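You operate a simulated robot arm through the tools that you are given. There is no shell and no other tool. Be economical: measure what you need, move in short steps, check, and stop when the job is done.

You run a simulated robot arm. Do the job below in one go: nothing can be reset, and whatever is moved stays where it is left.

## Task
Put one of the orange stoppers from the left end of the control desk on the top of the sensor stand. Put the dial thermometer on the middle shelf of the bookcase. Take the green earplug pair from the left end of the control desk and leave it on the desk top behind the intercom. Turn the volume dial to 5. Fetch the blue cartridge that says "size" from the top of the compressor and set it on the top of the small white shelf unit. Shut the smooth white door. Stack the green bottle labelled "G" from the speckled worktop on top of the green bottle that says "D". The order is free. Set down upright: orange stopper, dial thermometer.

Only the result counts: the job must be done as asked and must still hold three seconds after the hand-in. Knocking over, shifting, dropping, spilling or breaking anything else fails it. A push-on lid holds only when it is set on centred and level and pressed home; a screw cap is set on level and turned clockwise until tight.

## Robot
A 6-joint arm with a two-finger parallel gripper on a trunk, on a base that drives. Base frame: it is fixed to the floor where the robot stands at the start and does not move with it; the origin is under the middle of the robot, x ahead of it, y to its left, z up. Readings come in mm, degrees, newtons and seconds.
Its first joint turns from -166.0 to 166.0 degrees. Places, roughly: blue cartridge [1000, -3500, 750]; desk top behind the intercom [1000, -1200, 800]; dial thermometer [750, 250, 750]; earplug pair [750, 250, 750]; green bottle [-1250, -3750, 1000]; middle shelf of the bookcase [-1500, 100, 900]; orange stopper (4x4x6 cm) [800, 100, 800]; smooth white door [2300, -4800, 600]; top of the sensor stand [2700, -4100, 800]; top of the small white shelf unit [1000, -4100, 900]; volume dial [700, -1300, 800]. Payload 3.43 kg.
The TCP is the grasp point between the finger pads, 34 mm short of the fingertips. In the tool frame z runs along the fingers and y along their closing line. Largest opening 128 mm; finger width 24, thickness 12; the body of the gripper, 48 by 130 mm, starts 96 mm behind the TCP.
Orientation is that of the tool frame in the base frame, as [roll, pitch, yaw] about the fixed x, y, z axes, in that order (R = Rz(yaw) Ry(pitch) Rx(roll)). With the fingers straight down and closing along the base's y, the tool's x points along the base's -x, its y along +y and its z along -z.

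## Interface
- The arm moves only by the tool jog_arm. Its argument "plan" is text: rows parted by semicolons, each of 7 numbers parted by spaces: the opening, from 0 (shut) to 1 (fully open), then the shift along the base's x, y, z in units of 250 mm (1.0 is 250 mm), then the turn, a rotation vector about the base's x, y, z in units of 60 degrees (1.0 is 60 degrees). In form: jaw tx ty tz rx ry rz; .... A call has 1 to 20 rows; each row is the pose to reach, as a shift and turn from the pose commanded when the call began. A call with a number of a shift or a turn outside -1 to 1 is refused whole. A row lasts 0.2 s, in which the tool goes at most 50 mm and 8.6 degrees; a call with a longer step from one row to the next is refused whole, and so is a gripper value outside its range. A pose out of reach is approached as far as the arm can. The call stops where the force on the tool passes 40 N (or 10 N more than at its start, if that is more) or the arm is blocked; 0.2 s more then pass. The fingers move at their own pace (about 153 mm/s each) and stop on an object; they squeeze with about 32 N. The grip force told is the motor's: it shows also when the fingers shut on nothing. Time passes only in rows, and 0.2 s behind the last, so rows that repeat a pose let the fingers close. The reply holds the time, the measured pose of the TCP, the force on the tool along the base axes, the opening and the grip force, in the units named above and with some noise, with the torque about the TCP (base axes, N m) and any sound that the robot's microphone picked up.
- Cameras (640 x 400 px; columns grow to the right, rows downward): "scene" is now at [169, 192.8, 1223.5]; the picture's right is [-0.29, -0.96, -0.00], its down [-0.31, 0.09, -0.95] and it looks along [0.91, -0.28, -0.32] (base axes); focal length 216 px, centre (320, 200). "wrist" rides on the gripper at [76, -11, -160] in the tool frame; the picture's right is [0.15, 0.99, 0.00], its down [-0.88, 0.13, -0.46] and it looks along [-0.45, 0.07, 0.89] (tool axes); focal length 234 px, centre (320, 200). There is no depth. A picture from a camera that has moved, and an enlarged one, comes with that camera's place and axes in the base frame and with its lens.
- get_image(camera): a new picture of that camera. It takes no simulated time.
- steer(legs): drives the robot by 1 to 6 legs, each [ahead, left, turn to the left] in mm, mm and degrees, along the robot's own axes; the way and the turn of a leg run together, so that a leg with both is an arc; at most 1500 mm and 180 degrees a leg. The arm and the cameras ride along, it lands a little off, and it stops where it bumps. It gives what a move gives.
- turn_head(pan, tilt): turns the head with the scene camera to pan (to the left, within 143 degrees either way) and tilt (down, from -29 to 69), counted from straight ahead of the robot. It gives what a move gives.
- zoom(camera, box): a new picture of the part [left, top, right, bottom] of that camera's present view, enlarged. It takes no simulated time.
- close_job(): hands the job in; it is judged then, once.

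Go step by step. Nothing tells you exact positions but the pictures and the camera data: compare them with the known pose of the tool, close in by small moves and look again before you grip or let go. The budget is 186 turns and 164 pictures, counting those below and the enlarged ones. Unless the task says otherwise, let go and move clear before handing in.

The tools are called after ">>>" as name(argument=value, ...) on one line, values as JSON. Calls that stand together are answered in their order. jog_arm: Moves the arm, as the interface text tells. Its arguments: {"type":"object","properties":{"plan":{"type":"string"}},"required":["plan"]} The other tools are called the same way: steer (legs) drives the base; turn_head (pan, tilt) turns the head that bears the scene camera; get_image (camera) takes a picture; zoom (camera, box) takes an enlarged picture of a part of a camera's view; close_job () hands the job in.

At the start:

```text
time_s: 0.0
eef_pos: [552.4, -400.4, 1153.1]
tcp_rot: [-180.0, 0.0, -180.0]
force: [0.4, 0.2, 0.5]
torque: [-0.04, -0.02, 0.01]
finger_gap: 127.7
gripper_force: 0.1
robot x, y, heading: [0.1, -2.5, -0.2]
head pan, tilt: [-16.9, 18.7]
```

scene: 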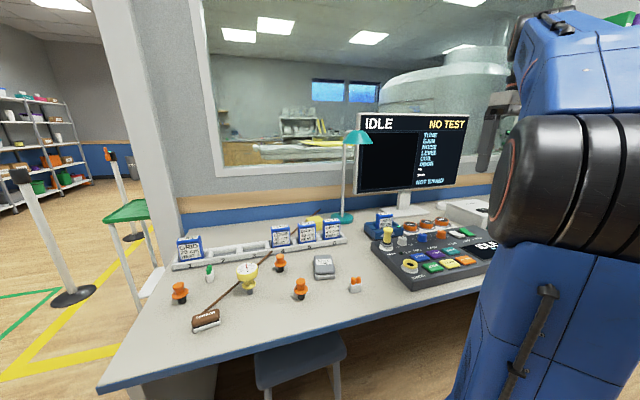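
wrist: 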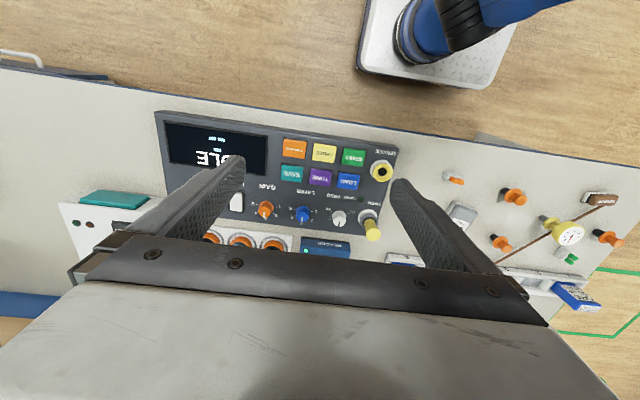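

I see the control desk with orange stoppers, a dial thermometer and earplugs at its left end. I'll look closer at the desk first.

>>> zoom(camera="scene", box=[150, 200, 380, 344])

>>> zoom(camera="scene", box=[360, 190, 520, 290])

>>> zoom(camera="wrist", box=[150, 100, 410, 260])

```text
2.78 times, centred on (265, 272) of scene
camera zoom: at [169.0, 192.8, 1223.5], right [-0.29, -0.96, 0.0], down [-0.31, 0.09, -0.95], along [0.91, -0.28, -0.32], focal length 602 px, centre (473, 0)
```

zoom: 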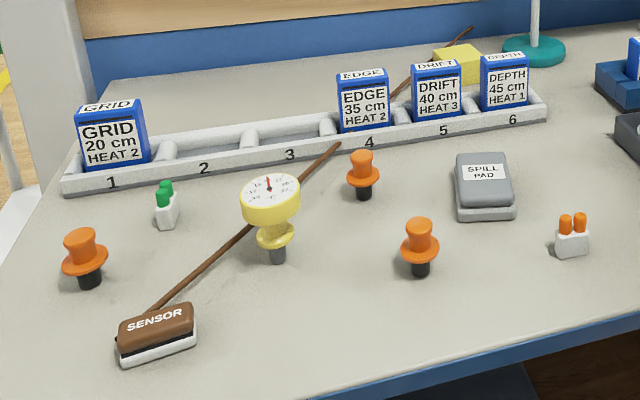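

```text
4.00 times, centred on (440, 240) of scene
camera zoom: at [169.0, 192.8, 1223.5], right [-0.29, -0.96, 0.0], down [-0.31, 0.09, -0.95], along [0.91, -0.28, -0.32], focal length 866 px, centre (-160, 40)
```

zoom: 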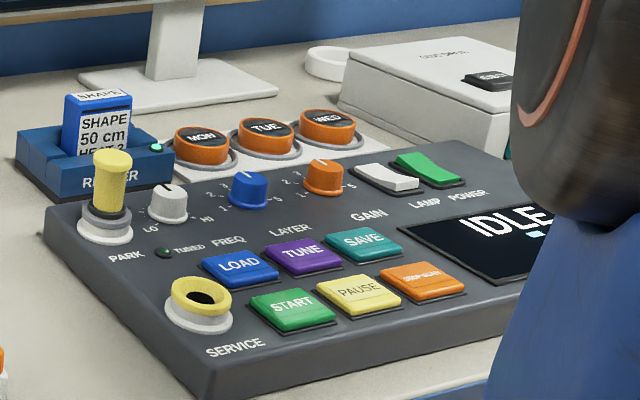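

```text
2.46 times, centred on (280, 180) of wrist
camera zoom: at [478.4, -412.1, 1313.9], right [-0.15, 0.99, 0.0], down [0.88, 0.13, 0.46], along [0.45, 0.07, -0.89], focal length 576 px, centre (418, 249)
```

zoom: 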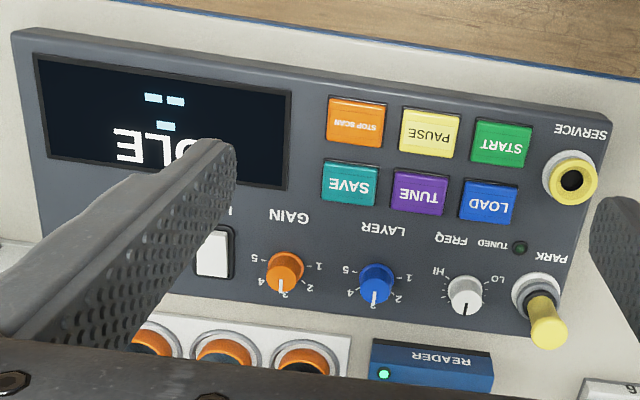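

The listed volume dial is further right, near y=-1300. I'll pan the head to survey the room.

>>> turn_head(pan=-70, tilt=15)

>>> get_image(camera="scene")

>>> turn_head(pan=-135, tilt=15)

>>> get_image(camera="scene")

>>> turn_head(pan=135, tilt=15)

>>> get_image(camera="scene")

```text
time_s: 1.2
eef_pos: [551.8, -400.6, 1152.9]
tcp_rot: [179.9, 0.0, -180.0]
force: [-0.1, 0.2, -0.2]
torque: [0.0, 0.0, -0.02]
finger_gap: 128.3
gripper_force: 0.0
robot x, y, heading: [5.8, 1.2, -0.1]
head pan, tilt: [-70.0, 15.0]
```

```text
158 pictures are left
camera scene: at [111.8, 132.2, 1229.6], right [-0.94, -0.34, 0.0], down [-0.09, 0.24, -0.97], along [0.33, -0.91, -0.26], focal length 216 px, centre (320, 200)
```

scene: 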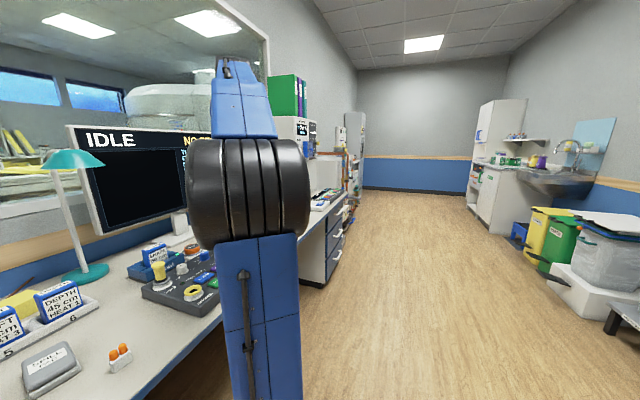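

```text
time_s: 2.6
eef_pos: [553.0, -400.1, 1153.2]
tcp_rot: [-180.0, -0.1, -180.0]
force: [-0.2, 0.7, 0.5]
torque: [0.0, -0.03, 0.0]
finger_gap: 128.1
gripper_force: 0.0
robot x, y, heading: [-3.6, 1.3, 0.0]
head pan, tilt: [-135.0, 15.0]
```

```text
157 pictures are left
camera scene: at [13.8, 153.9, 1229.6], right [-0.71, 0.71, 0.0], down [0.18, 0.18, -0.97], along [-0.68, -0.68, -0.26], focal length 216 px, centre (320, 200)
```

scene: 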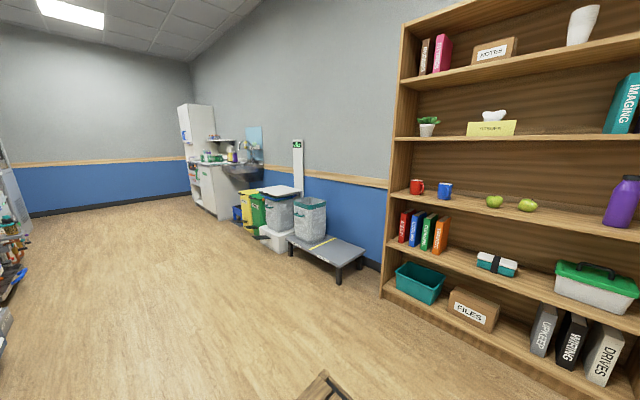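

```text
time_s: 6.3
eef_pos: [552.5, -401.3, 1153.2]
tcp_rot: [-180.0, 0.0, 179.9]
force: [0.1, 0.2, 0.6]
torque: [-0.04, -0.02, 0.01]
finger_gap: 128.1
gripper_force: 0.1
robot x, y, heading: [-0.6, 1.5, 0.0]
head pan, tilt: [135.0, 15.0]
```

```text
156 pictures are left
camera scene: at [13.8, 286.1, 1229.7], right [0.71, 0.71, 0.0], down [0.18, -0.18, -0.97], along [-0.68, 0.68, -0.26], focal length 216 px, centre (320, 200)
```

scene: 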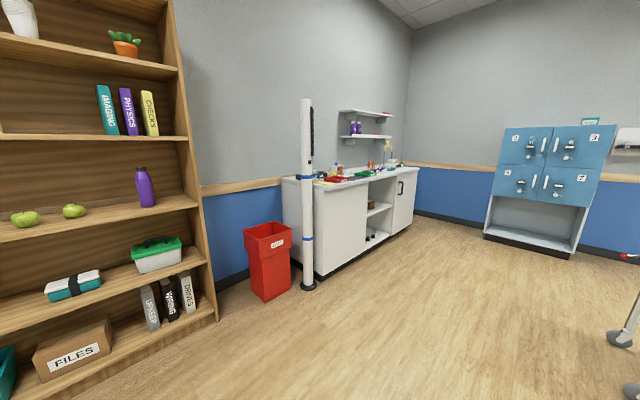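

The thermometer stands at about (730, 240) on the desk. The bookcase's middle shelf holds mugs and apples at z≈860. I'll tilt the tool 45° forward so the same tilt works at the shelf, then bring the arm over.

>>> jog_arm(plan="1 0 .167 0 0 -.125 0;1 0 .333 0 0 -.25 0;1 0 .5 0 0 -.375 0;1 0 .667 0 0 -.5 0;1 0 .833 0 0 -.625 0;1 0 1 0 0 -.75 0")

>>> jog_arm(plan="1 0 .2 0 0 0 0;1 0 .4 0 0 0 0;1 0 .6 0 0 0 0;1 0 .8 0 0 0 0;1 0 1 0 0 0 0")

>>> jog_arm(plan="1 0 .14 -.1 0 0 0;1 0 .28 -.2 0 0 0;1 0 .42 -.3 0 0 0;1 0 .56 -.4 0 0 0;1 0 .56 -.6 0 0 0;1 0 .56 -.7 0 0 0")

>>> turn_head(pan=0, tilt=35)

>>> get_image(camera="wrist")

>>> get_image(camera="scene")

```text
time_s: 7.7
eef_pos: [554.5, -152.1, 1152.3]
tcp_rot: [179.9, 45.0, 179.9]
force: [0.0, 0.2, -0.7]
torque: [0.03, 0.04, -0.01]
finger_gap: 128.0
gripper_force: 0.1
robot x, y, heading: [5.1, -1.2, 0.1]
head pan, tilt: [135.0, 15.0]
```

```text
time_s: 9.1
eef_pos: [602.3, -62.7, 1153.3]
tcp_rot: [179.9, 45.1, 150.2]
force: [1.0, 0.8, -0.3]
torque: [0.01, 0.01, -0.02]
finger_gap: 127.9
gripper_force: 0.0
robot x, y, heading: [-0.3, 1.4, -0.0]
head pan, tilt: [135.0, 15.0]
stopped in row 5: the arm was blocked; the commanded pose is now the measured one
```

```text
time_s: 10.5
eef_pos: [600.5, 77.8, 979.0]
tcp_rot: [180.0, 45.2, 150.2]
force: [0.2, -0.5, -0.2]
torque: [-0.01, -0.02, 0.0]
finger_gap: 128.0
gripper_force: 0.2
robot x, y, heading: [0.7, -0.7, 0.0]
head pan, tilt: [135.0, 15.0]
```

```text
time_s: 12.7
eef_pos: [601.2, 78.0, 979.2]
tcp_rot: [180.0, 45.1, 150.3]
force: [0.2, 0.5, 0.5]
torque: [0.0, -0.03, -0.04]
finger_gap: 127.9
gripper_force: 0.0
robot x, y, heading: [0.4, -1.3, 0.2]
head pan, tilt: [0.0, 35.0]
```

```text
155 pictures are left
camera wrist: at [452.3, 149.6, 1039.1], right [0.4, 0.91, -0.1], down [0.32, -0.04, 0.95], along [0.86, -0.41, -0.31], focal length 234 px, centre (320, 200)
```

wrist: 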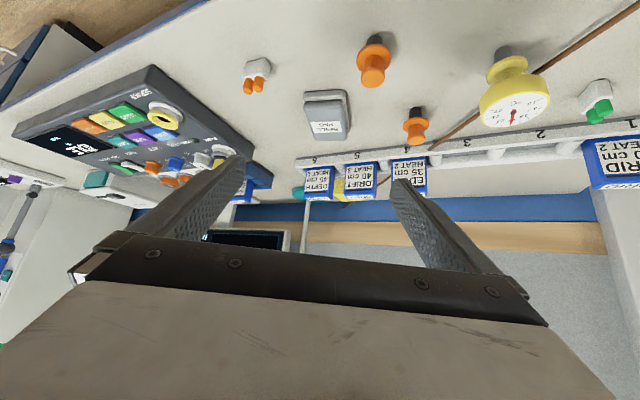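

```text
154 pictures are left
camera scene: at [167.8, 220.0, 1197.6], right [0.0, -1.0, 0.0], down [-0.57, 0.0, -0.82], along [0.82, 0.0, -0.57], focal length 216 px, centre (320, 200)
```

scene: 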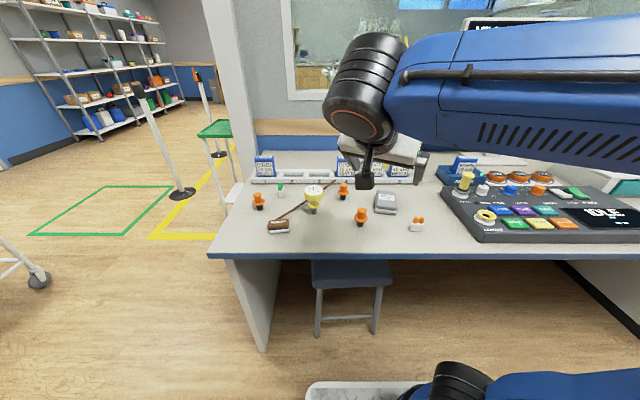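

The arm got blocked and ended with the yaw rotated 30°. I'll try turning the yaw back here.

>>> jog_arm(plan="1 0 0 0 0 0 .125;1 0 0 0 0 0 .25;1 0 0 0 0 0 .375;1 0 0 0 0 0 .5")

>>> get_image(camera="scene")

```text
time_s: 13.7
eef_pos: [601.4, 78.1, 979.5]
tcp_rot: [179.9, 45.1, -179.6]
force: [-0.1, 0.8, 0.2]
torque: [-0.03, -0.01, 0.0]
finger_gap: 128.1
gripper_force: 0.0
robot x, y, heading: [-2.1, -0.9, -0.0]
head pan, tilt: [0.0, 35.0]
```

```text
153 pictures are left
camera scene: at [167.8, 220.1, 1197.6], right [0.0, -1.0, 0.0], down [-0.57, 0.0, -0.82], along [0.82, 0.0, -0.57], focal length 216 px, centre (320, 200)
```

scene: 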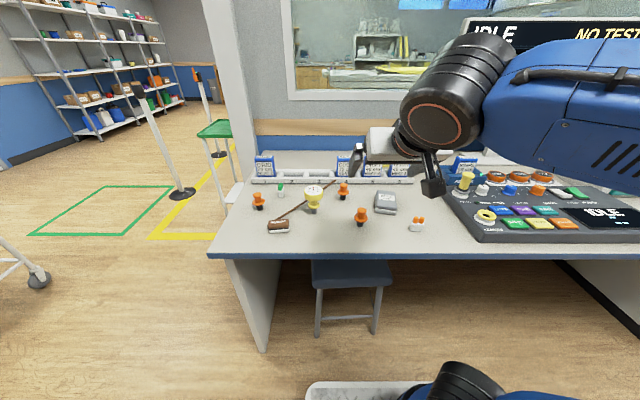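

Triangulating gives the thermometer base at (720, 246, 762) with the dial drum at z≈835. I'll move to a pre-grasp on the 45° approach line.

>>> jog_arm(plan="1 .03 .16 -.05 0 0 0;1 .06 .32 -.1 0 0 0;1 .1 .48 -.15 0 0 0;1 .136 .66 -.25 0 0 0")

>>> get_image(camera="wrist")

>>> get_image(camera="scene")

```text
refused: row 4 steps farther than a row can; nothing moved
```

```text
152 pictures are left
camera wrist: at [436.0, 64.5, 1039.0], right [-0.11, 0.99, -0.1], down [0.3, 0.13, 0.95], along [0.95, 0.07, -0.31], focal length 234 px, centre (320, 200)
```

wrist: 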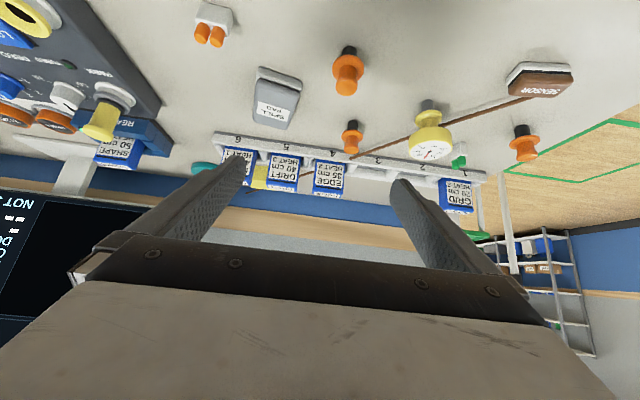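

```text
151 pictures are left
camera scene: at [167.8, 220.1, 1197.6], right [0.0, -1.0, 0.0], down [-0.57, 0.0, -0.82], along [0.82, 0.0, -0.57], focal length 216 px, centre (320, 200)
```

scene: 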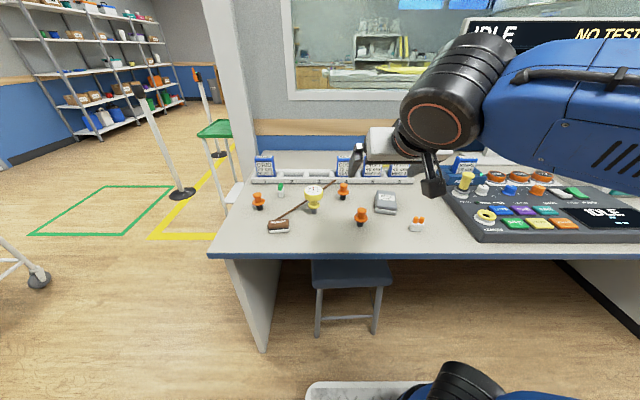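

My step was too long; I'll resend with finer steps.

>>> jog_arm(plan="1 .03 .14 -.05 0 0 0;1 .06 .28 -.1 0 0 0;1 .09 .42 -.15 0 0 0;1 .11 .56 -.2 0 0 0;1 .136 .65 -.25 0 0 0")

>>> get_image(camera="wrist")

>>> get_image(camera="scene")

```text
time_s: 14.9
eef_pos: [635.0, 239.7, 917.6]
tcp_rot: [179.9, 45.2, -179.8]
force: [0.2, -0.1, 0.7]
torque: [0.02, -0.01, 0.01]
finger_gap: 128.2
gripper_force: 0.0
robot x, y, heading: [-0.1, -5.1, -0.1]
head pan, tilt: [0.0, 35.0]
```

```text
150 pictures are left
camera wrist: at [469.1, 226.6, 976.8], right [-0.11, 0.99, -0.1], down [0.3, 0.13, 0.95], along [0.95, 0.07, -0.31], focal length 234 px, centre (320, 200)
```

wrist: 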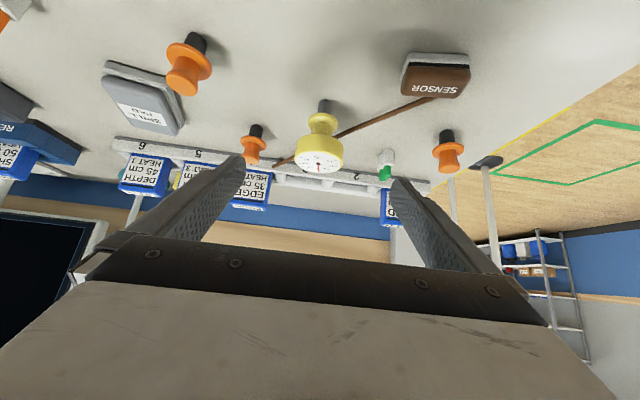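

```text
149 pictures are left
camera scene: at [167.7, 219.8, 1197.7], right [0.0, -1.0, 0.0], down [-0.57, 0.0, -0.82], along [0.82, 0.0, -0.57], focal length 216 px, centre (320, 200)
```

scene: 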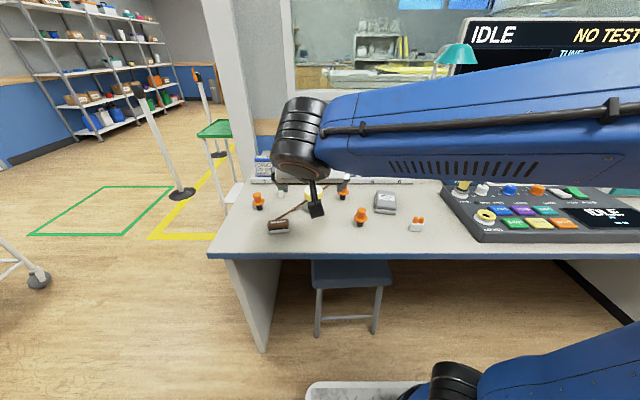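

Aligned in y. I'll advance along the approach line and close gently.

>>> jog_arm(plan="1 .11 0 -.11 0 0 0;1 .22 0 -.22 0 0 0;1 .30 0 -.3 0 0 0;1 .34 0 -.348 0 0 0;1 .34 0 -.348 0 0 0")

>>> get_image(camera="wrist")

>>> zoom(camera="scene", box=[220, 140, 420, 265])

```text
time_s: 16.1
eef_pos: [720.7, 239.1, 827.2]
tcp_rot: [179.9, 45.1, -179.8]
force: [0.4, -0.4, 0.4]
torque: [0.02, 0.03, 0.0]
finger_gap: 128.0
gripper_force: 0.0
robot x, y, heading: [1.2, 2.0, -0.1]
head pan, tilt: [0.0, 35.0]
```

```text
148 pictures are left
camera wrist: at [554.8, 226.6, 888.9], right [-0.11, 0.99, -0.1], down [0.3, 0.13, 0.95], along [0.95, 0.07, -0.31], focal length 234 px, centre (320, 200)
```

wrist: 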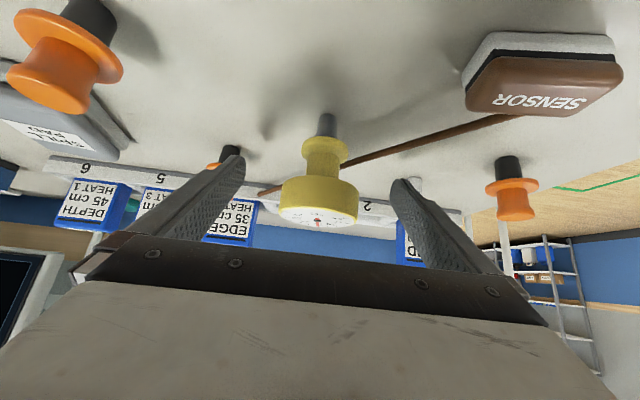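

```text
3.20 times, centred on (320, 202) of scene
camera zoom: at [167.8, 220.0, 1197.6], right [0.0, -1.0, 0.0], down [-0.57, 0.0, -0.82], along [0.82, 0.0, -0.57], focal length 693 px, centre (320, 192)
```

zoom: 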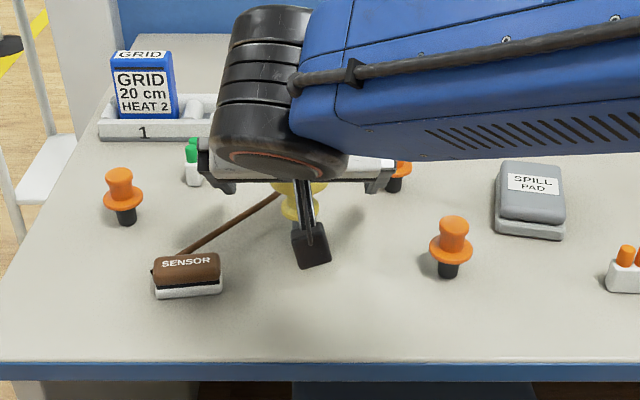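

The drum lies at z≈831–845, so I'll raise 10 mm and close.

>>> jog_arm(plan="1 0 0 .04 0 0 0;.6 0 0 .04 0 0 0;.3 0 0 .04 0 0 0;.3 0 0 .04 0 0 0;.3 0 0 .04 0 0 0")

>>> get_image(camera="wrist")

```text
time_s: 17.3
eef_pos: [720.1, 238.9, 840.4]
tcp_rot: [179.9, 45.1, -179.7]
force: [-0.5, -0.9, -0.7]
torque: [-0.03, 0.03, -0.01]
finger_gap: 56.8
gripper_force: 32.3
robot x, y, heading: [3.2, -2.8, 0.1]
head pan, tilt: [0.0, 35.0]
```

```text
146 pictures are left
camera wrist: at [554.6, 226.8, 899.4], right [-0.11, 0.99, -0.1], down [0.3, 0.13, 0.95], along [0.95, 0.07, -0.31], focal length 234 px, centre (320, 200)
```

wrist: 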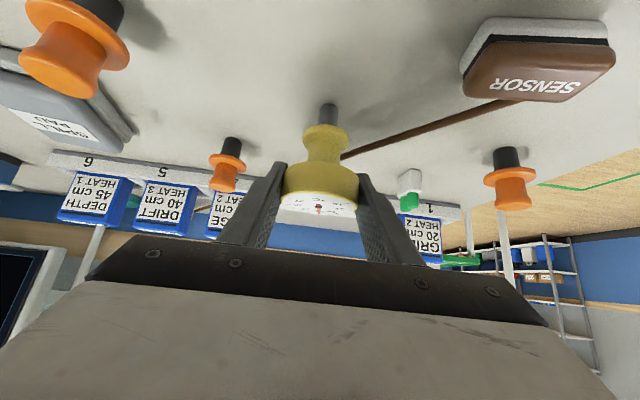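

Gripped at 56.8 mm. Lifting.

>>> jog_arm(plan=".3 0 0 .1 0 0 0;.3 0 0 .25 0 0 0;.3 -.05 0 .4 0 0 0;.3 -.15 0 .55 0 0 0;.3 -.3 0 .65 0 0 0;.3 -.45 0 .7 0 0 0;.3 -.6 0 .7 0 0 0")

>>> get_image(camera="wrist")

>>> get_image(camera="scene")

```text
time_s: 18.9
eef_pos: [569.7, 240.3, 1014.8]
tcp_rot: [180.0, 45.0, -179.6]
force: [-0.2, -0.2, -1.9]
torque: [-0.02, 0.0, -0.02]
finger_gap: 56.6
gripper_force: 32.4
robot x, y, heading: [-1.8, 3.6, -0.1]
head pan, tilt: [0.0, 35.0]
```

```text
145 pictures are left
camera wrist: at [404.7, 227.4, 1074.5], right [-0.11, 0.99, -0.1], down [0.3, 0.13, 0.95], along [0.95, 0.07, -0.31], focal length 234 px, centre (320, 200)
```

wrist: 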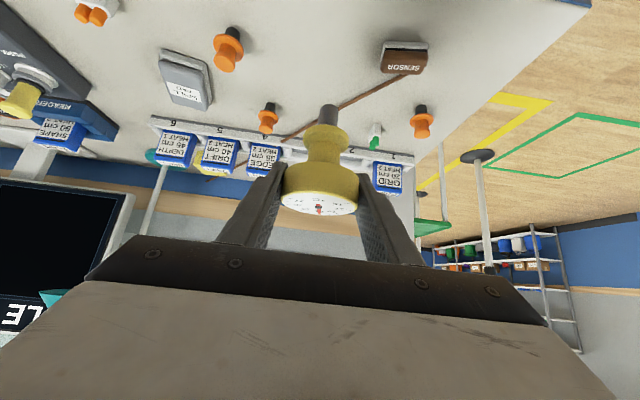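

```text
144 pictures are left
camera scene: at [167.9, 220.1, 1197.6], right [0.0, -1.0, 0.0], down [-0.57, 0.0, -0.82], along [0.82, 0.0, -0.57], focal length 216 px, centre (320, 200)
```

scene: 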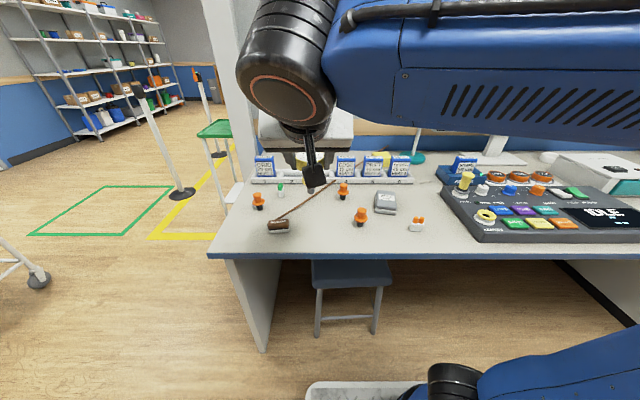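

The thermometer is upright in the grip. I'll back off, turn round to face the bookcase and look.

>>> steer(legs=[[-450, 0, 0], [0, 0, 180], [150, -100, 0]])

>>> turn_head(pan=-10, tilt=20)

>>> get_image(camera="scene")

>>> get_image(camera="wrist")

```text
time_s: 30.1
eef_pos: [-1167.8, -158.3, 1013.3]
tcp_rot: [180.0, 45.1, 1.7]
force: [0.2, -1.1, -1.3]
torque: [0.01, 0.03, 0.0]
finger_gap: 56.7
gripper_force: 32.3
robot x, y, heading: [-606.5, 95.9, -178.6]
head pan, tilt: [0.0, 35.0]
```

```text
time_s: 30.9
eef_pos: [-1166.8, -159.1, 1014.5]
tcp_rot: [179.9, 45.1, 1.7]
force: [-0.3, -0.8, -0.6]
torque: [-0.03, -0.02, 0.01]
finger_gap: 56.3
gripper_force: 31.9
robot x, y, heading: [-601.2, 97.1, -178.5]
head pan, tilt: [-10.0, 20.0]
```

```text
143 pictures are left
camera scene: at [-769.9, -112.0, 1221.4], right [0.15, 0.99, 0.0], down [0.34, -0.05, -0.94], along [-0.93, 0.14, -0.34], focal length 216 px, centre (320, 200)
```

scene: 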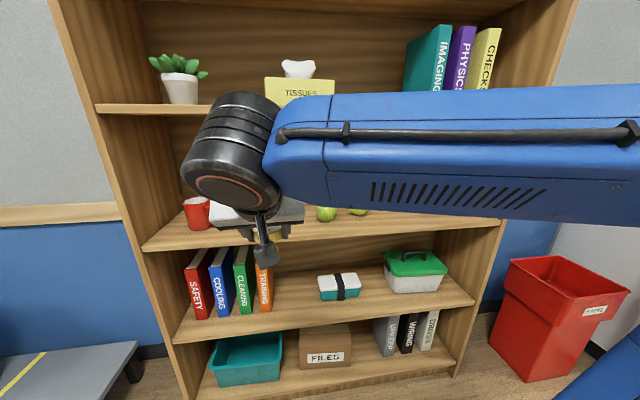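

```text
142 pictures are left
camera wrist: at [-999.7, -142.6, 1074.5], right [0.13, -0.99, -0.1], down [-0.3, -0.14, 0.95], along [-0.95, -0.1, -0.31], focal length 234 px, centre (320, 200)
```

wrist: 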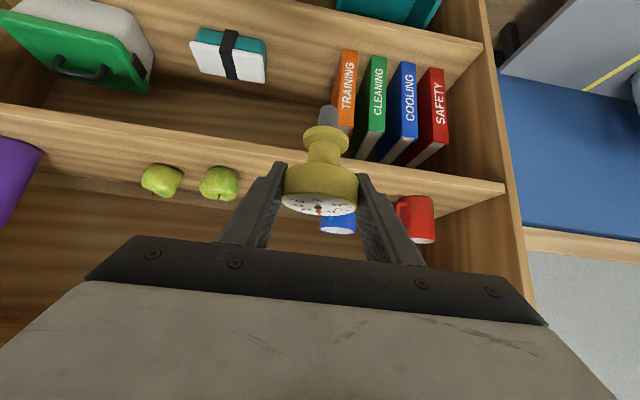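

The free spot is between the blue mug and the apples. I'll drive a bit closer and look again to pin the shelf edge and height.

>>> steer(legs=[[90, 0, 0]])

>>> get_image(camera="wrist")

>>> get_image(camera="scene")

```text
time_s: 32.0
eef_pos: [-1257.6, -160.4, 1012.8]
tcp_rot: [179.8, 45.2, 1.7]
force: [-0.1, -0.1, -2.0]
torque: [0.02, -0.02, 0.01]
finger_gap: 56.6
gripper_force: 32.2
robot x, y, heading: [-693.3, 93.4, -178.5]
head pan, tilt: [-10.0, 20.0]
```

```text
141 pictures are left
camera wrist: at [-1090.5, -144.8, 1074.5], right [0.13, -0.99, -0.1], down [-0.3, -0.14, 0.95], along [-0.95, -0.1, -0.31], focal length 234 px, centre (320, 200)
```

wrist: 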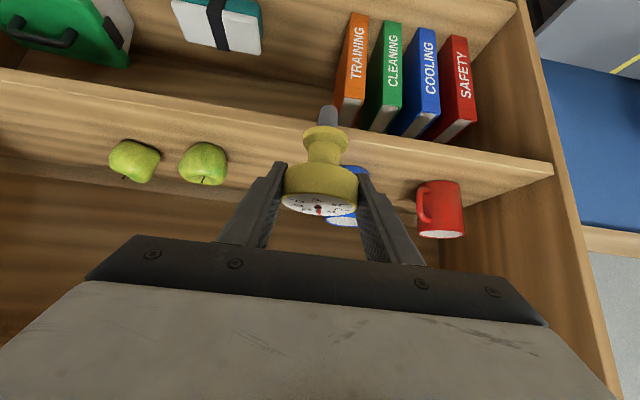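

```text
140 pictures are left
camera scene: at [-860.6, -114.2, 1221.5], right [0.15, 0.99, 0.0], down [0.34, -0.05, -0.94], along [-0.93, 0.14, -0.34], focal length 216 px, centre (320, 200)
```

scene: 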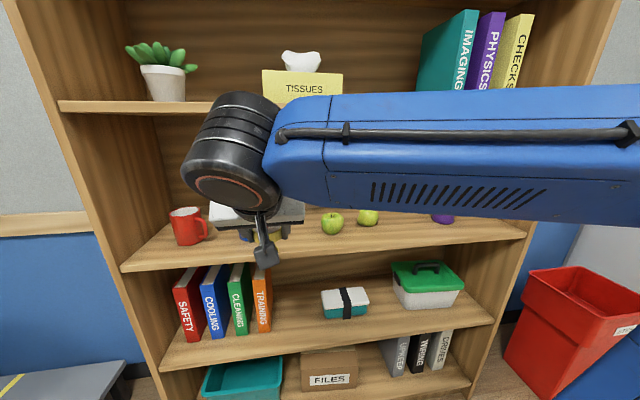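

Shelf top ≈882 with its front edge at x≈-1382. The gap between blue mug and apple is centred near y≈-100. I'll move the arm in above the spot.

>>> jog_arm(plan=".3 -.15 .06 0 0 0 0;.3 -.3 .12 0 0 0 0;.3 -.45 .18 0 0 0 0;.3 -.6 .24 0 0 0 0;.3 -.71 .24 -.05 0 0 0")

>>> get_image(camera="wrist")

>>> get_image(camera="scene")

```text
time_s: 33.2
eef_pos: [-1436.4, -101.2, 1002.3]
tcp_rot: [179.9, 45.1, 1.6]
force: [0.4, 0.6, -1.3]
torque: [0.01, -0.01, 0.04]
finger_gap: 56.6
gripper_force: 32.0
robot x, y, heading: [-694.6, 91.6, -178.9]
head pan, tilt: [-10.0, 20.0]
```

```text
139 pictures are left
camera wrist: at [-1268.6, -84.6, 1061.8], right [0.13, -0.99, -0.1], down [-0.29, -0.14, 0.95], along [-0.95, -0.1, -0.31], focal length 234 px, centre (320, 200)
```

wrist: 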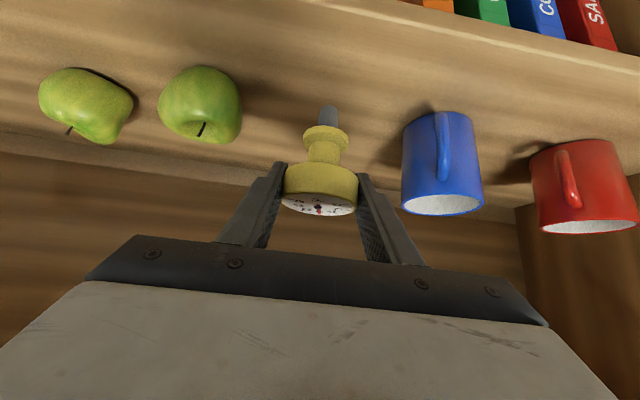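

```text
138 pictures are left
camera scene: at [-860.5, -114.1, 1221.5], right [0.15, 0.99, 0.0], down [0.34, -0.05, -0.94], along [-0.93, 0.14, -0.34], focal length 216 px, centre (320, 200)
```

scene: 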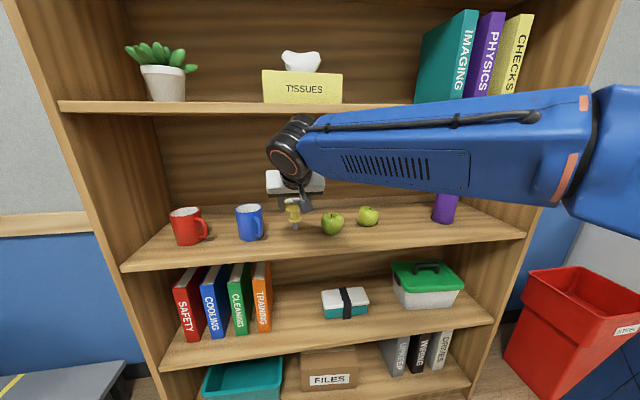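

The spot is clear. I'll lower 33 mm, then feel for contact.

>>> jog_arm(plan=".3 0 0 -.06 0 0 0;.3 0 0 -.1 0 0 0;.3 0 0 -.132 0 0 0")

>>> zoom(camera="scene", box=[220, 160, 380, 260])

```text
time_s: 34.0
eef_pos: [-1435.5, -101.6, 968.8]
tcp_rot: [180.0, 45.1, 1.6]
force: [-0.5, 0.3, -1.9]
torque: [-0.01, -0.04, -0.01]
finger_gap: 56.4
gripper_force: 32.8
robot x, y, heading: [-692.2, 93.6, -178.6]
head pan, tilt: [-10.0, 20.0]
```

```text
4.00 times, centred on (300, 210) of scene
camera zoom: at [-860.7, -114.2, 1221.5], right [0.15, 0.99, 0.0], down [0.34, -0.05, -0.94], along [-0.93, 0.14, -0.34], focal length 866 px, centre (400, 160)
```

zoom: 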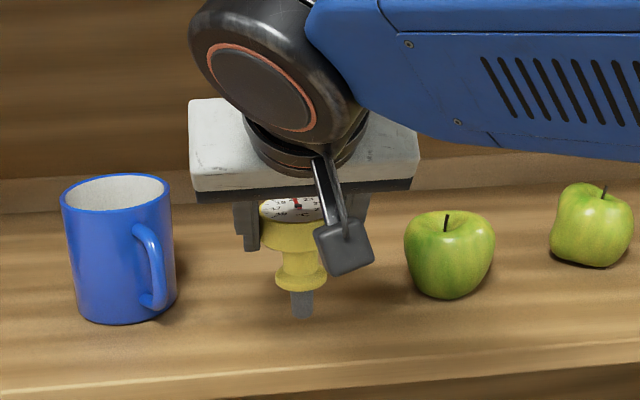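

>>> jog_arm(plan=".3 0 0 -.016 0 0 0;.3 0 0 -.016 0 0 0")

>>> jog_arm(plan=".3 0 0 -.012 0 0 0;.3 0 0 -.012 0 0 0")

>>> jog_arm(plan=".3 0 0 -.012 0 0 0;.3 0 0 -.012 0 0 0")

>>> zoom(camera="scene", box=[260, 190, 340, 240])

```text
time_s: 34.6
eef_pos: [-1435.1, -100.3, 964.7]
tcp_rot: [180.0, 45.2, 1.8]
force: [0.9, 0.4, -1.3]
torque: [-0.01, 0.0, 0.01]
finger_gap: 56.5
gripper_force: 31.7
robot x, y, heading: [-693.2, 91.5, -178.7]
head pan, tilt: [-10.0, 20.0]
```

```text
time_s: 35.2
eef_pos: [-1435.2, -101.8, 961.6]
tcp_rot: [-179.9, 45.1, 1.7]
force: [-0.5, 0.0, -1.2]
torque: [0.02, -0.01, 0.02]
finger_gap: 56.8
gripper_force: 31.8
robot x, y, heading: [-695.0, 96.1, -178.7]
head pan, tilt: [-10.0, 20.0]
```

```text
time_s: 35.8
eef_pos: [-1435.8, -100.5, 959.0]
tcp_rot: [179.9, 45.2, 1.6]
force: [-1.1, 0.5, 2.8]
torque: [-0.01, 0.06, 0.0]
finger_gap: 56.4
gripper_force: 31.9
robot x, y, heading: [-691.6, 92.5, -178.6]
head pan, tilt: [-10.0, 20.0]
```

```text
8.00 times, centred on (300, 215) of scene
camera zoom: at [-860.5, -114.2, 1221.5], right [0.15, 0.99, 0.0], down [0.34, -0.05, -0.94], along [-0.93, 0.14, -0.34], focal length 1732 px, centre (480, 80)
```

zoom: 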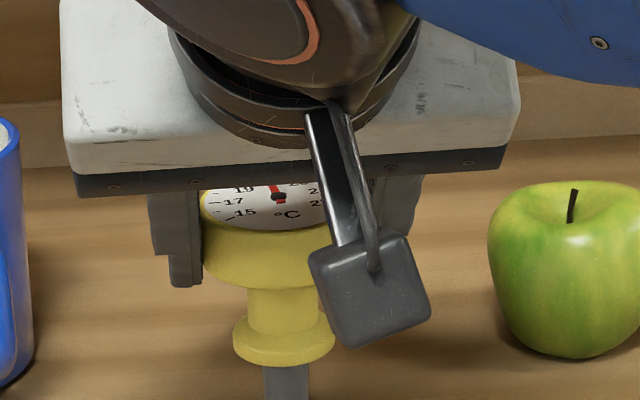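

Contact felt (+4 N). I'll release slightly and back out along the tool axis.

>>> jog_arm(plan=".45 0 0 0 0 0 0;.6 0 0 0 0 0 0;.6 0 0 0 0 0 0;.6 .08 0 .08 0 0 0;.6 .2 0 .2 0 0 0;.6 .34 0 .34 0 0 0;.6 .5 0 .4 0 0 0;.6 .7 0 .4 0 0 0;.6 .9 0 .4 0 0 0")

>>> zoom(camera="scene", box=[220, 160, 380, 260])

```text
time_s: 37.8
eef_pos: [-1211.1, -99.3, 1058.3]
tcp_rot: [180.0, 45.1, 1.7]
force: [0.0, 1.2, -0.2]
torque: [-0.03, 0.01, 0.01]
finger_gap: 76.6
gripper_force: 0.0
robot x, y, heading: [-694.6, 94.4, -178.5]
head pan, tilt: [-10.0, 20.0]
```

```text
4.00 times, centred on (300, 210) of scene
camera zoom: at [-860.7, -114.2, 1221.5], right [0.15, 0.99, 0.0], down [0.34, -0.05, -0.94], along [-0.93, 0.14, -0.34], focal length 866 px, centre (400, 160)
```

zoom: 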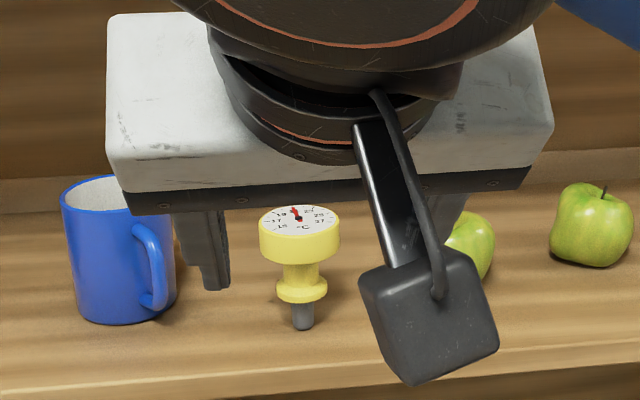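

Thermometer stands upright on the middle shelf. I'll return to the desk for the green earplugs.

>>> steer(legs=[[-300, 0, 0], [0, 0, 178.6], [400, -95, 0]])

>>> jog_arm(plan=".6 0 0 0 0 .125 0;.6 0 0 0 0 .25 0;.6 0 0 0 0 .375 0;.6 0 0 0 0 .5 0;.6 0 0 0 0 .625 0;.6 0 0 0 0 .75 0")

>>> turn_head(pan=0, tilt=35)

>>> get_image(camera="wrist")

>>> get_image(camera="scene")

```text
time_s: 49.3
eef_pos: [527.4, 179.9, 1058.3]
tcp_rot: [179.8, 45.0, 180.0]
force: [0.7, -0.2, 0.1]
torque: [0.0, 0.02, -0.01]
finger_gap: 77.0
gripper_force: 0.1
robot x, y, heading: [5.2, 3.4, -0.5]
head pan, tilt: [-10.0, 20.0]
```

```text
time_s: 50.7
eef_pos: [526.3, 178.2, 1059.5]
tcp_rot: [179.9, -0.1, 179.9]
force: [-1.2, 0.0, 1.1]
torque: [0.04, -0.02, 0.01]
finger_gap: 77.0
gripper_force: 0.0
robot x, y, heading: [0.8, 1.1, -0.2]
head pan, tilt: [-10.0, 20.0]
```

```text
time_s: 51.4
eef_pos: [526.9, 180.8, 1057.9]
tcp_rot: [-180.0, 0.1, 180.0]
force: [0.0, 0.3, 0.5]
torque: [0.0, 0.0, -0.04]
finger_gap: 76.7
gripper_force: 0.0
robot x, y, heading: [2.4, 4.0, -0.3]
head pan, tilt: [0.0, 35.0]
```

```text
134 pictures are left
camera wrist: at [452.3, 168.3, 1219.3], right [-0.14, 0.99, 0.0], down [0.88, 0.13, 0.46], along [0.45, 0.07, -0.89], focal length 234 px, centre (320, 200)
```

wrist: 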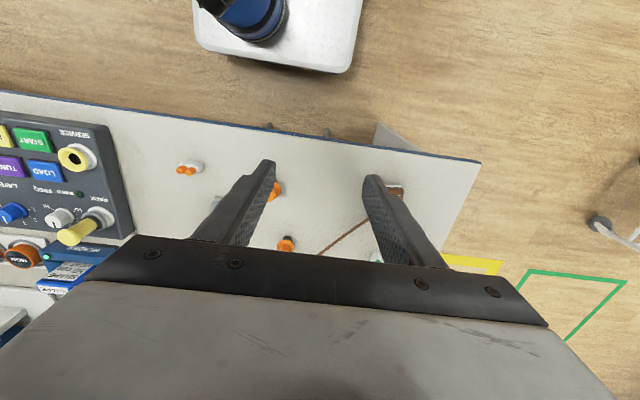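

```text
133 pictures are left
camera scene: at [173.0, 221.9, 1197.7], right [-0.01, -1.0, 0.0], down [-0.57, 0.0, -0.82], along [0.82, -0.01, -0.57], focal length 216 px, centre (320, 200)
```

scene: 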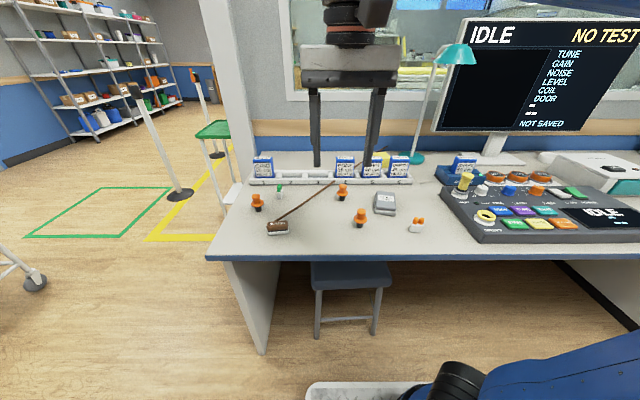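

>>> zoom(camera="scene", box=[230, 160, 390, 260])

>>> jog_arm(plan=".6 .18 .08 0 0 0 0;.6 .35 .16 -.08 0 0 0;.6 .5 .24 -.16 0 0 0;.6 .65 .32 -.24 0 0 0;.6 .8 .4 -.32 0 0 0;.6 .8 .5 -.4 0 0 0;.6 .8 .6 -.48 0 0 0;.6 .8 .7 -.56 0 0 0")

>>> get_image(camera="wrist")

```text
4.00 times, centred on (310, 210) of scene
camera zoom: at [173.0, 221.9, 1197.7], right [-0.01, -1.0, 0.0], down [-0.57, 0.0, -0.82], along [0.82, -0.01, -0.57], focal length 866 px, centre (360, 160)
```

zoom: 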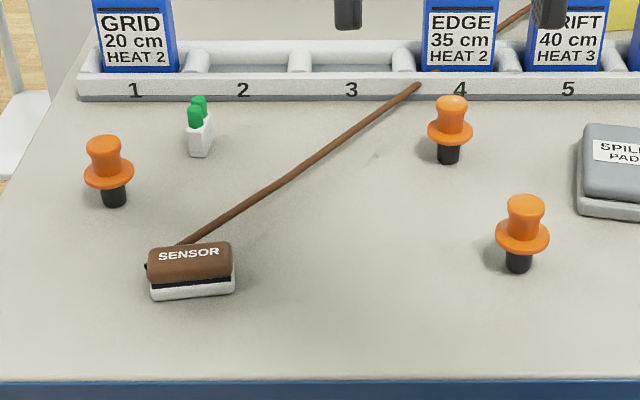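

```text
refused: row 2 steps farther than a row can; nothing moved
```

```text
131 pictures are left
camera wrist: at [452.3, 168.3, 1219.3], right [-0.14, 0.99, 0.0], down [0.88, 0.13, 0.46], along [0.45, 0.07, -0.89], focal length 234 px, centre (320, 200)
```

wrist: 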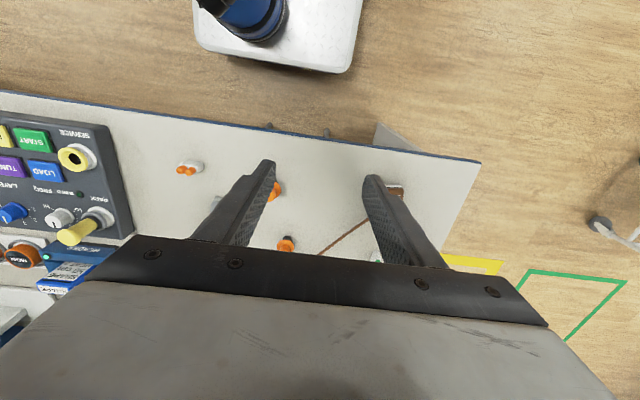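

Green earplug case at about (813, 357), long axis roughly along x, so closing along y suits. I'll move above it.

>>> jog_arm(plan=".6 .14 .1 -.04 0 0 0;.6 .28 .2 -.08 0 0 0;.6 .42 .3 -.12 0 0 0;.6 .56 .4 -.16 0 0 0;.6 .7 .5 -.2 0 0 0;.6 .82 .6 -.28 0 0 0;.6 .95 .7 -.36 0 0 0")

>>> get_image(camera="wrist")

>>> zoom(camera="scene", box=[230, 130, 390, 230])

```text
time_s: 53.0
eef_pos: [764.6, 355.9, 967.9]
tcp_rot: [180.0, 0.1, 179.9]
force: [-0.9, -1.1, 1.5]
torque: [0.08, -0.04, -0.01]
finger_gap: 76.8
gripper_force: 0.0
robot x, y, heading: [4.9, 3.4, -0.3]
head pan, tilt: [0.0, 35.0]
```

```text
130 pictures are left
camera wrist: at [689.2, 343.9, 1129.2], right [-0.14, 0.99, 0.0], down [0.88, 0.13, 0.46], along [0.45, 0.07, -0.89], focal length 234 px, centre (320, 200)
```

wrist: 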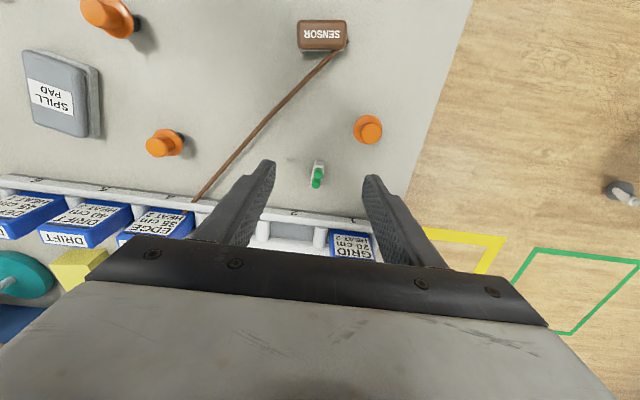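

```text
4.00 times, centred on (310, 180) of scene
camera zoom: at [172.7, 221.6, 1197.7], right [-0.01, -1.0, 0.0], down [-0.57, 0.0, -0.82], along [0.82, -0.01, -0.57], focal length 866 px, centre (360, 280)
```

zoom: 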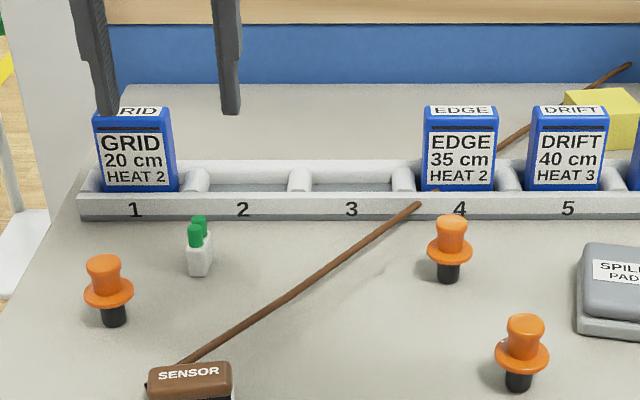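

>>> jog_arm(plan=".6 .1 .01 -.1 0 0 0;.6 .2 .016 -.2 0 0 0;.6 .206 .016 -.35 0 0 0;.6 .206 .016 -.48 0 0 0")

>>> get_image(camera="wrist")

>>> zoom(camera="scene", box=[230, 130, 390, 230])

```text
time_s: 54.0
eef_pos: [816.4, 360.3, 847.6]
tcp_rot: [179.9, 0.1, 179.9]
force: [0.5, 0.3, 0.5]
torque: [0.03, -0.01, -0.01]
finger_gap: 77.2
gripper_force: 0.0
robot x, y, heading: [6.9, -0.7, -0.5]
head pan, tilt: [0.0, 35.0]
```

```text
128 pictures are left
camera wrist: at [741.6, 348.5, 1008.5], right [-0.14, 0.99, 0.0], down [0.88, 0.13, 0.46], along [0.45, 0.07, -0.89], focal length 234 px, centre (320, 200)
```

wrist: 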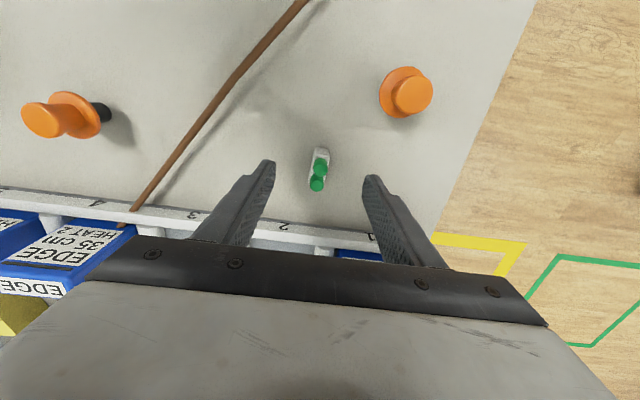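

```text
4.00 times, centred on (310, 180) of scene
camera zoom: at [172.9, 221.9, 1197.6], right [-0.01, -1.0, 0.0], down [-0.57, 0.0, -0.82], along [0.82, -0.01, -0.57], focal length 866 px, centre (360, 280)
```

zoom: 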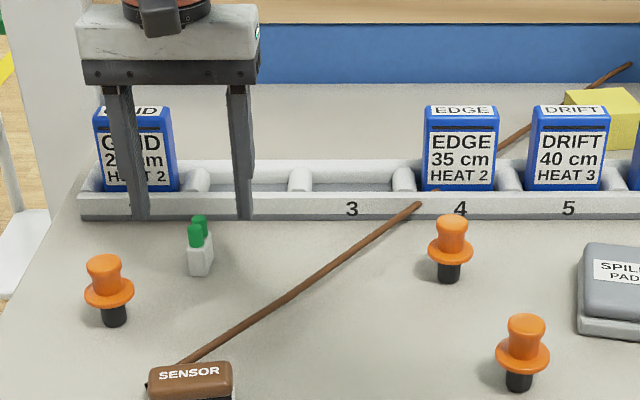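

>>> jog_arm(plan=".6 -.008 -.004 -.1 0 0 0;.6 -.008 -.004 -.15 0 0 0;.6 -.008 -.004 -.182 0 0 0;.4 -.008 -.004 -.182 0 0 0;.1 -.008 -.004 -.182 0 0 0;.05 -.008 -.004 -.182 0 0 0;.05 -.008 -.004 -.182 0 0 0")

>>> get_image(camera="wrist")

```text
time_s: 55.6
eef_pos: [814.0, 358.7, 802.9]
tcp_rot: [179.9, 0.1, 179.8]
force: [0.6, -0.2, 0.2]
torque: [0.05, -0.02, 0.01]
finger_gap: 13.4
gripper_force: 31.7
robot x, y, heading: [5.3, 3.9, -0.3]
head pan, tilt: [0.0, 35.0]
```

```text
126 pictures are left
camera wrist: at [739.5, 346.8, 963.4], right [-0.14, 0.99, 0.0], down [0.88, 0.13, 0.46], along [0.45, 0.07, -0.89], focal length 234 px, centre (320, 200)
```

wrist: 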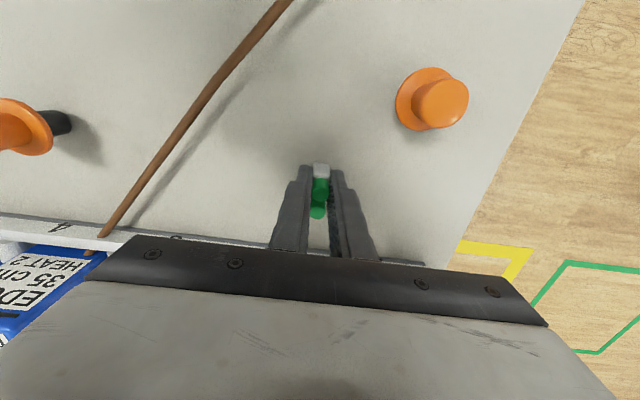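

Gripped the earplug case. I'll lift and retract, then drive right toward the intercom.

>>> jog_arm(plan=".05 0 0 .15 0 0 0;.05 0 0 .35 0 0 0;.05 -.1 0 .5 0 0 0;.05 -.25 -.1 .6 0 0 0;.05 -.4 -.2 .7 0 0 0;.05 -.55 -.3 .8 0 0 0;.05 -.7 -.4 .85 0 0 0;.05 -.85 -.5 .85 0 0 0;.05 -1 -.6 .85 0 0 0")

>>> steer(legs=[[-120, 0, 0], [0, -1250, 0]])

>>> turn_head(pan=0, tilt=25)

>>> get_image(camera="scene")

>>> get_image(camera="wrist")

```text
refused: row 4 steps farther than a row can; nothing moved
```

```text
time_s: 59.8
eef_pos: [691.1, -198.0, 802.3]
tcp_rot: [178.9, 0.1, 180.0]
force: [3.9, 7.8, -2.9]
torque: [0.07, 0.03, 0.17]
finger_gap: 13.3
gripper_force: 32.0
robot x, y, heading: [-124.2, -558.6, -0.3]
head pan, tilt: [0.0, 35.0]
stopped in leg 2: the force on the tool passed its limit at 156 N (the readings are from after the stop); the commanded pose is now the measured one
```

```text
time_s: 60.6
eef_pos: [690.6, -197.8, 804.0]
tcp_rot: [178.8, 0.2, 180.0]
force: [3.8, 11.9, -4.2]
torque: [0.13, 0.02, 0.17]
finger_gap: 13.4
gripper_force: 31.8
robot x, y, heading: [-122.3, -560.2, -0.7]
head pan, tilt: [0.0, 25.0]
```

```text
125 pictures are left
camera scene: at [53.8, -340.2, 1213.2], right [-0.01, -1.0, 0.0], down [-0.42, 0.0, -0.91], along [0.91, -0.01, -0.42], focal length 216 px, centre (320, 200)
```

scene: 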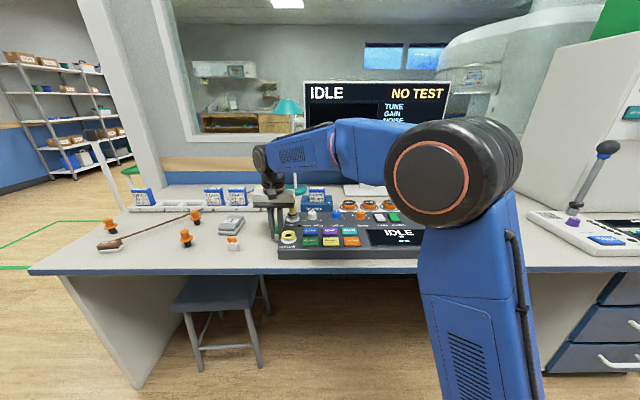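

```text
124 pictures are left
camera wrist: at [615.1, -212.1, 963.7], right [-0.14, 0.99, 0.02], down [0.88, 0.12, 0.46], along [0.45, 0.08, -0.89], focal length 234 px, centre (320, 200)
```

wrist: 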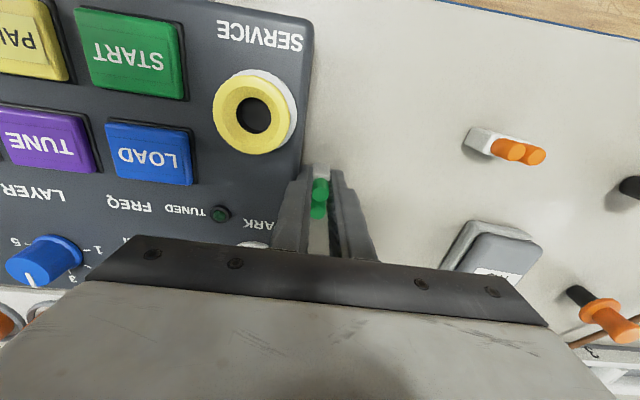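

My lift was refused but the drive still ran, so the tool swept low across the desk and stopped against the console. I must check exactly what moved before going on.

>>> zoom(camera="scene", box=[80, 170, 320, 270])

>>> zoom(camera="scene", box=[240, 160, 440, 270])

```text
2.67 times, centred on (200, 220) of scene
camera zoom: at [53.8, -340.2, 1213.2], right [-0.01, -1.0, 0.0], down [-0.42, 0.0, -0.91], along [0.91, -0.01, -0.42], focal length 577 px, centre (640, 147)
```

zoom: 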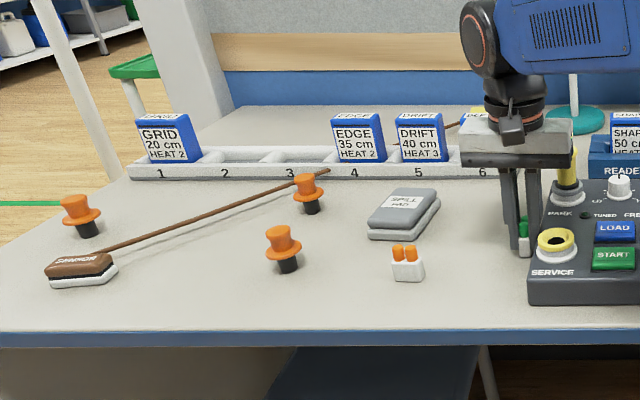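

```text
3.20 times, centred on (340, 215) of scene
camera zoom: at [53.8, -340.2, 1213.2], right [-0.01, -1.0, 0.0], down [-0.42, 0.0, -0.91], along [0.91, -0.01, -0.42], focal length 693 px, centre (256, 152)
```

zoom: 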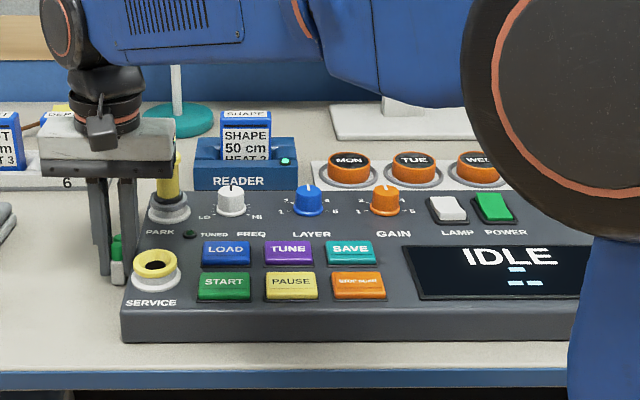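

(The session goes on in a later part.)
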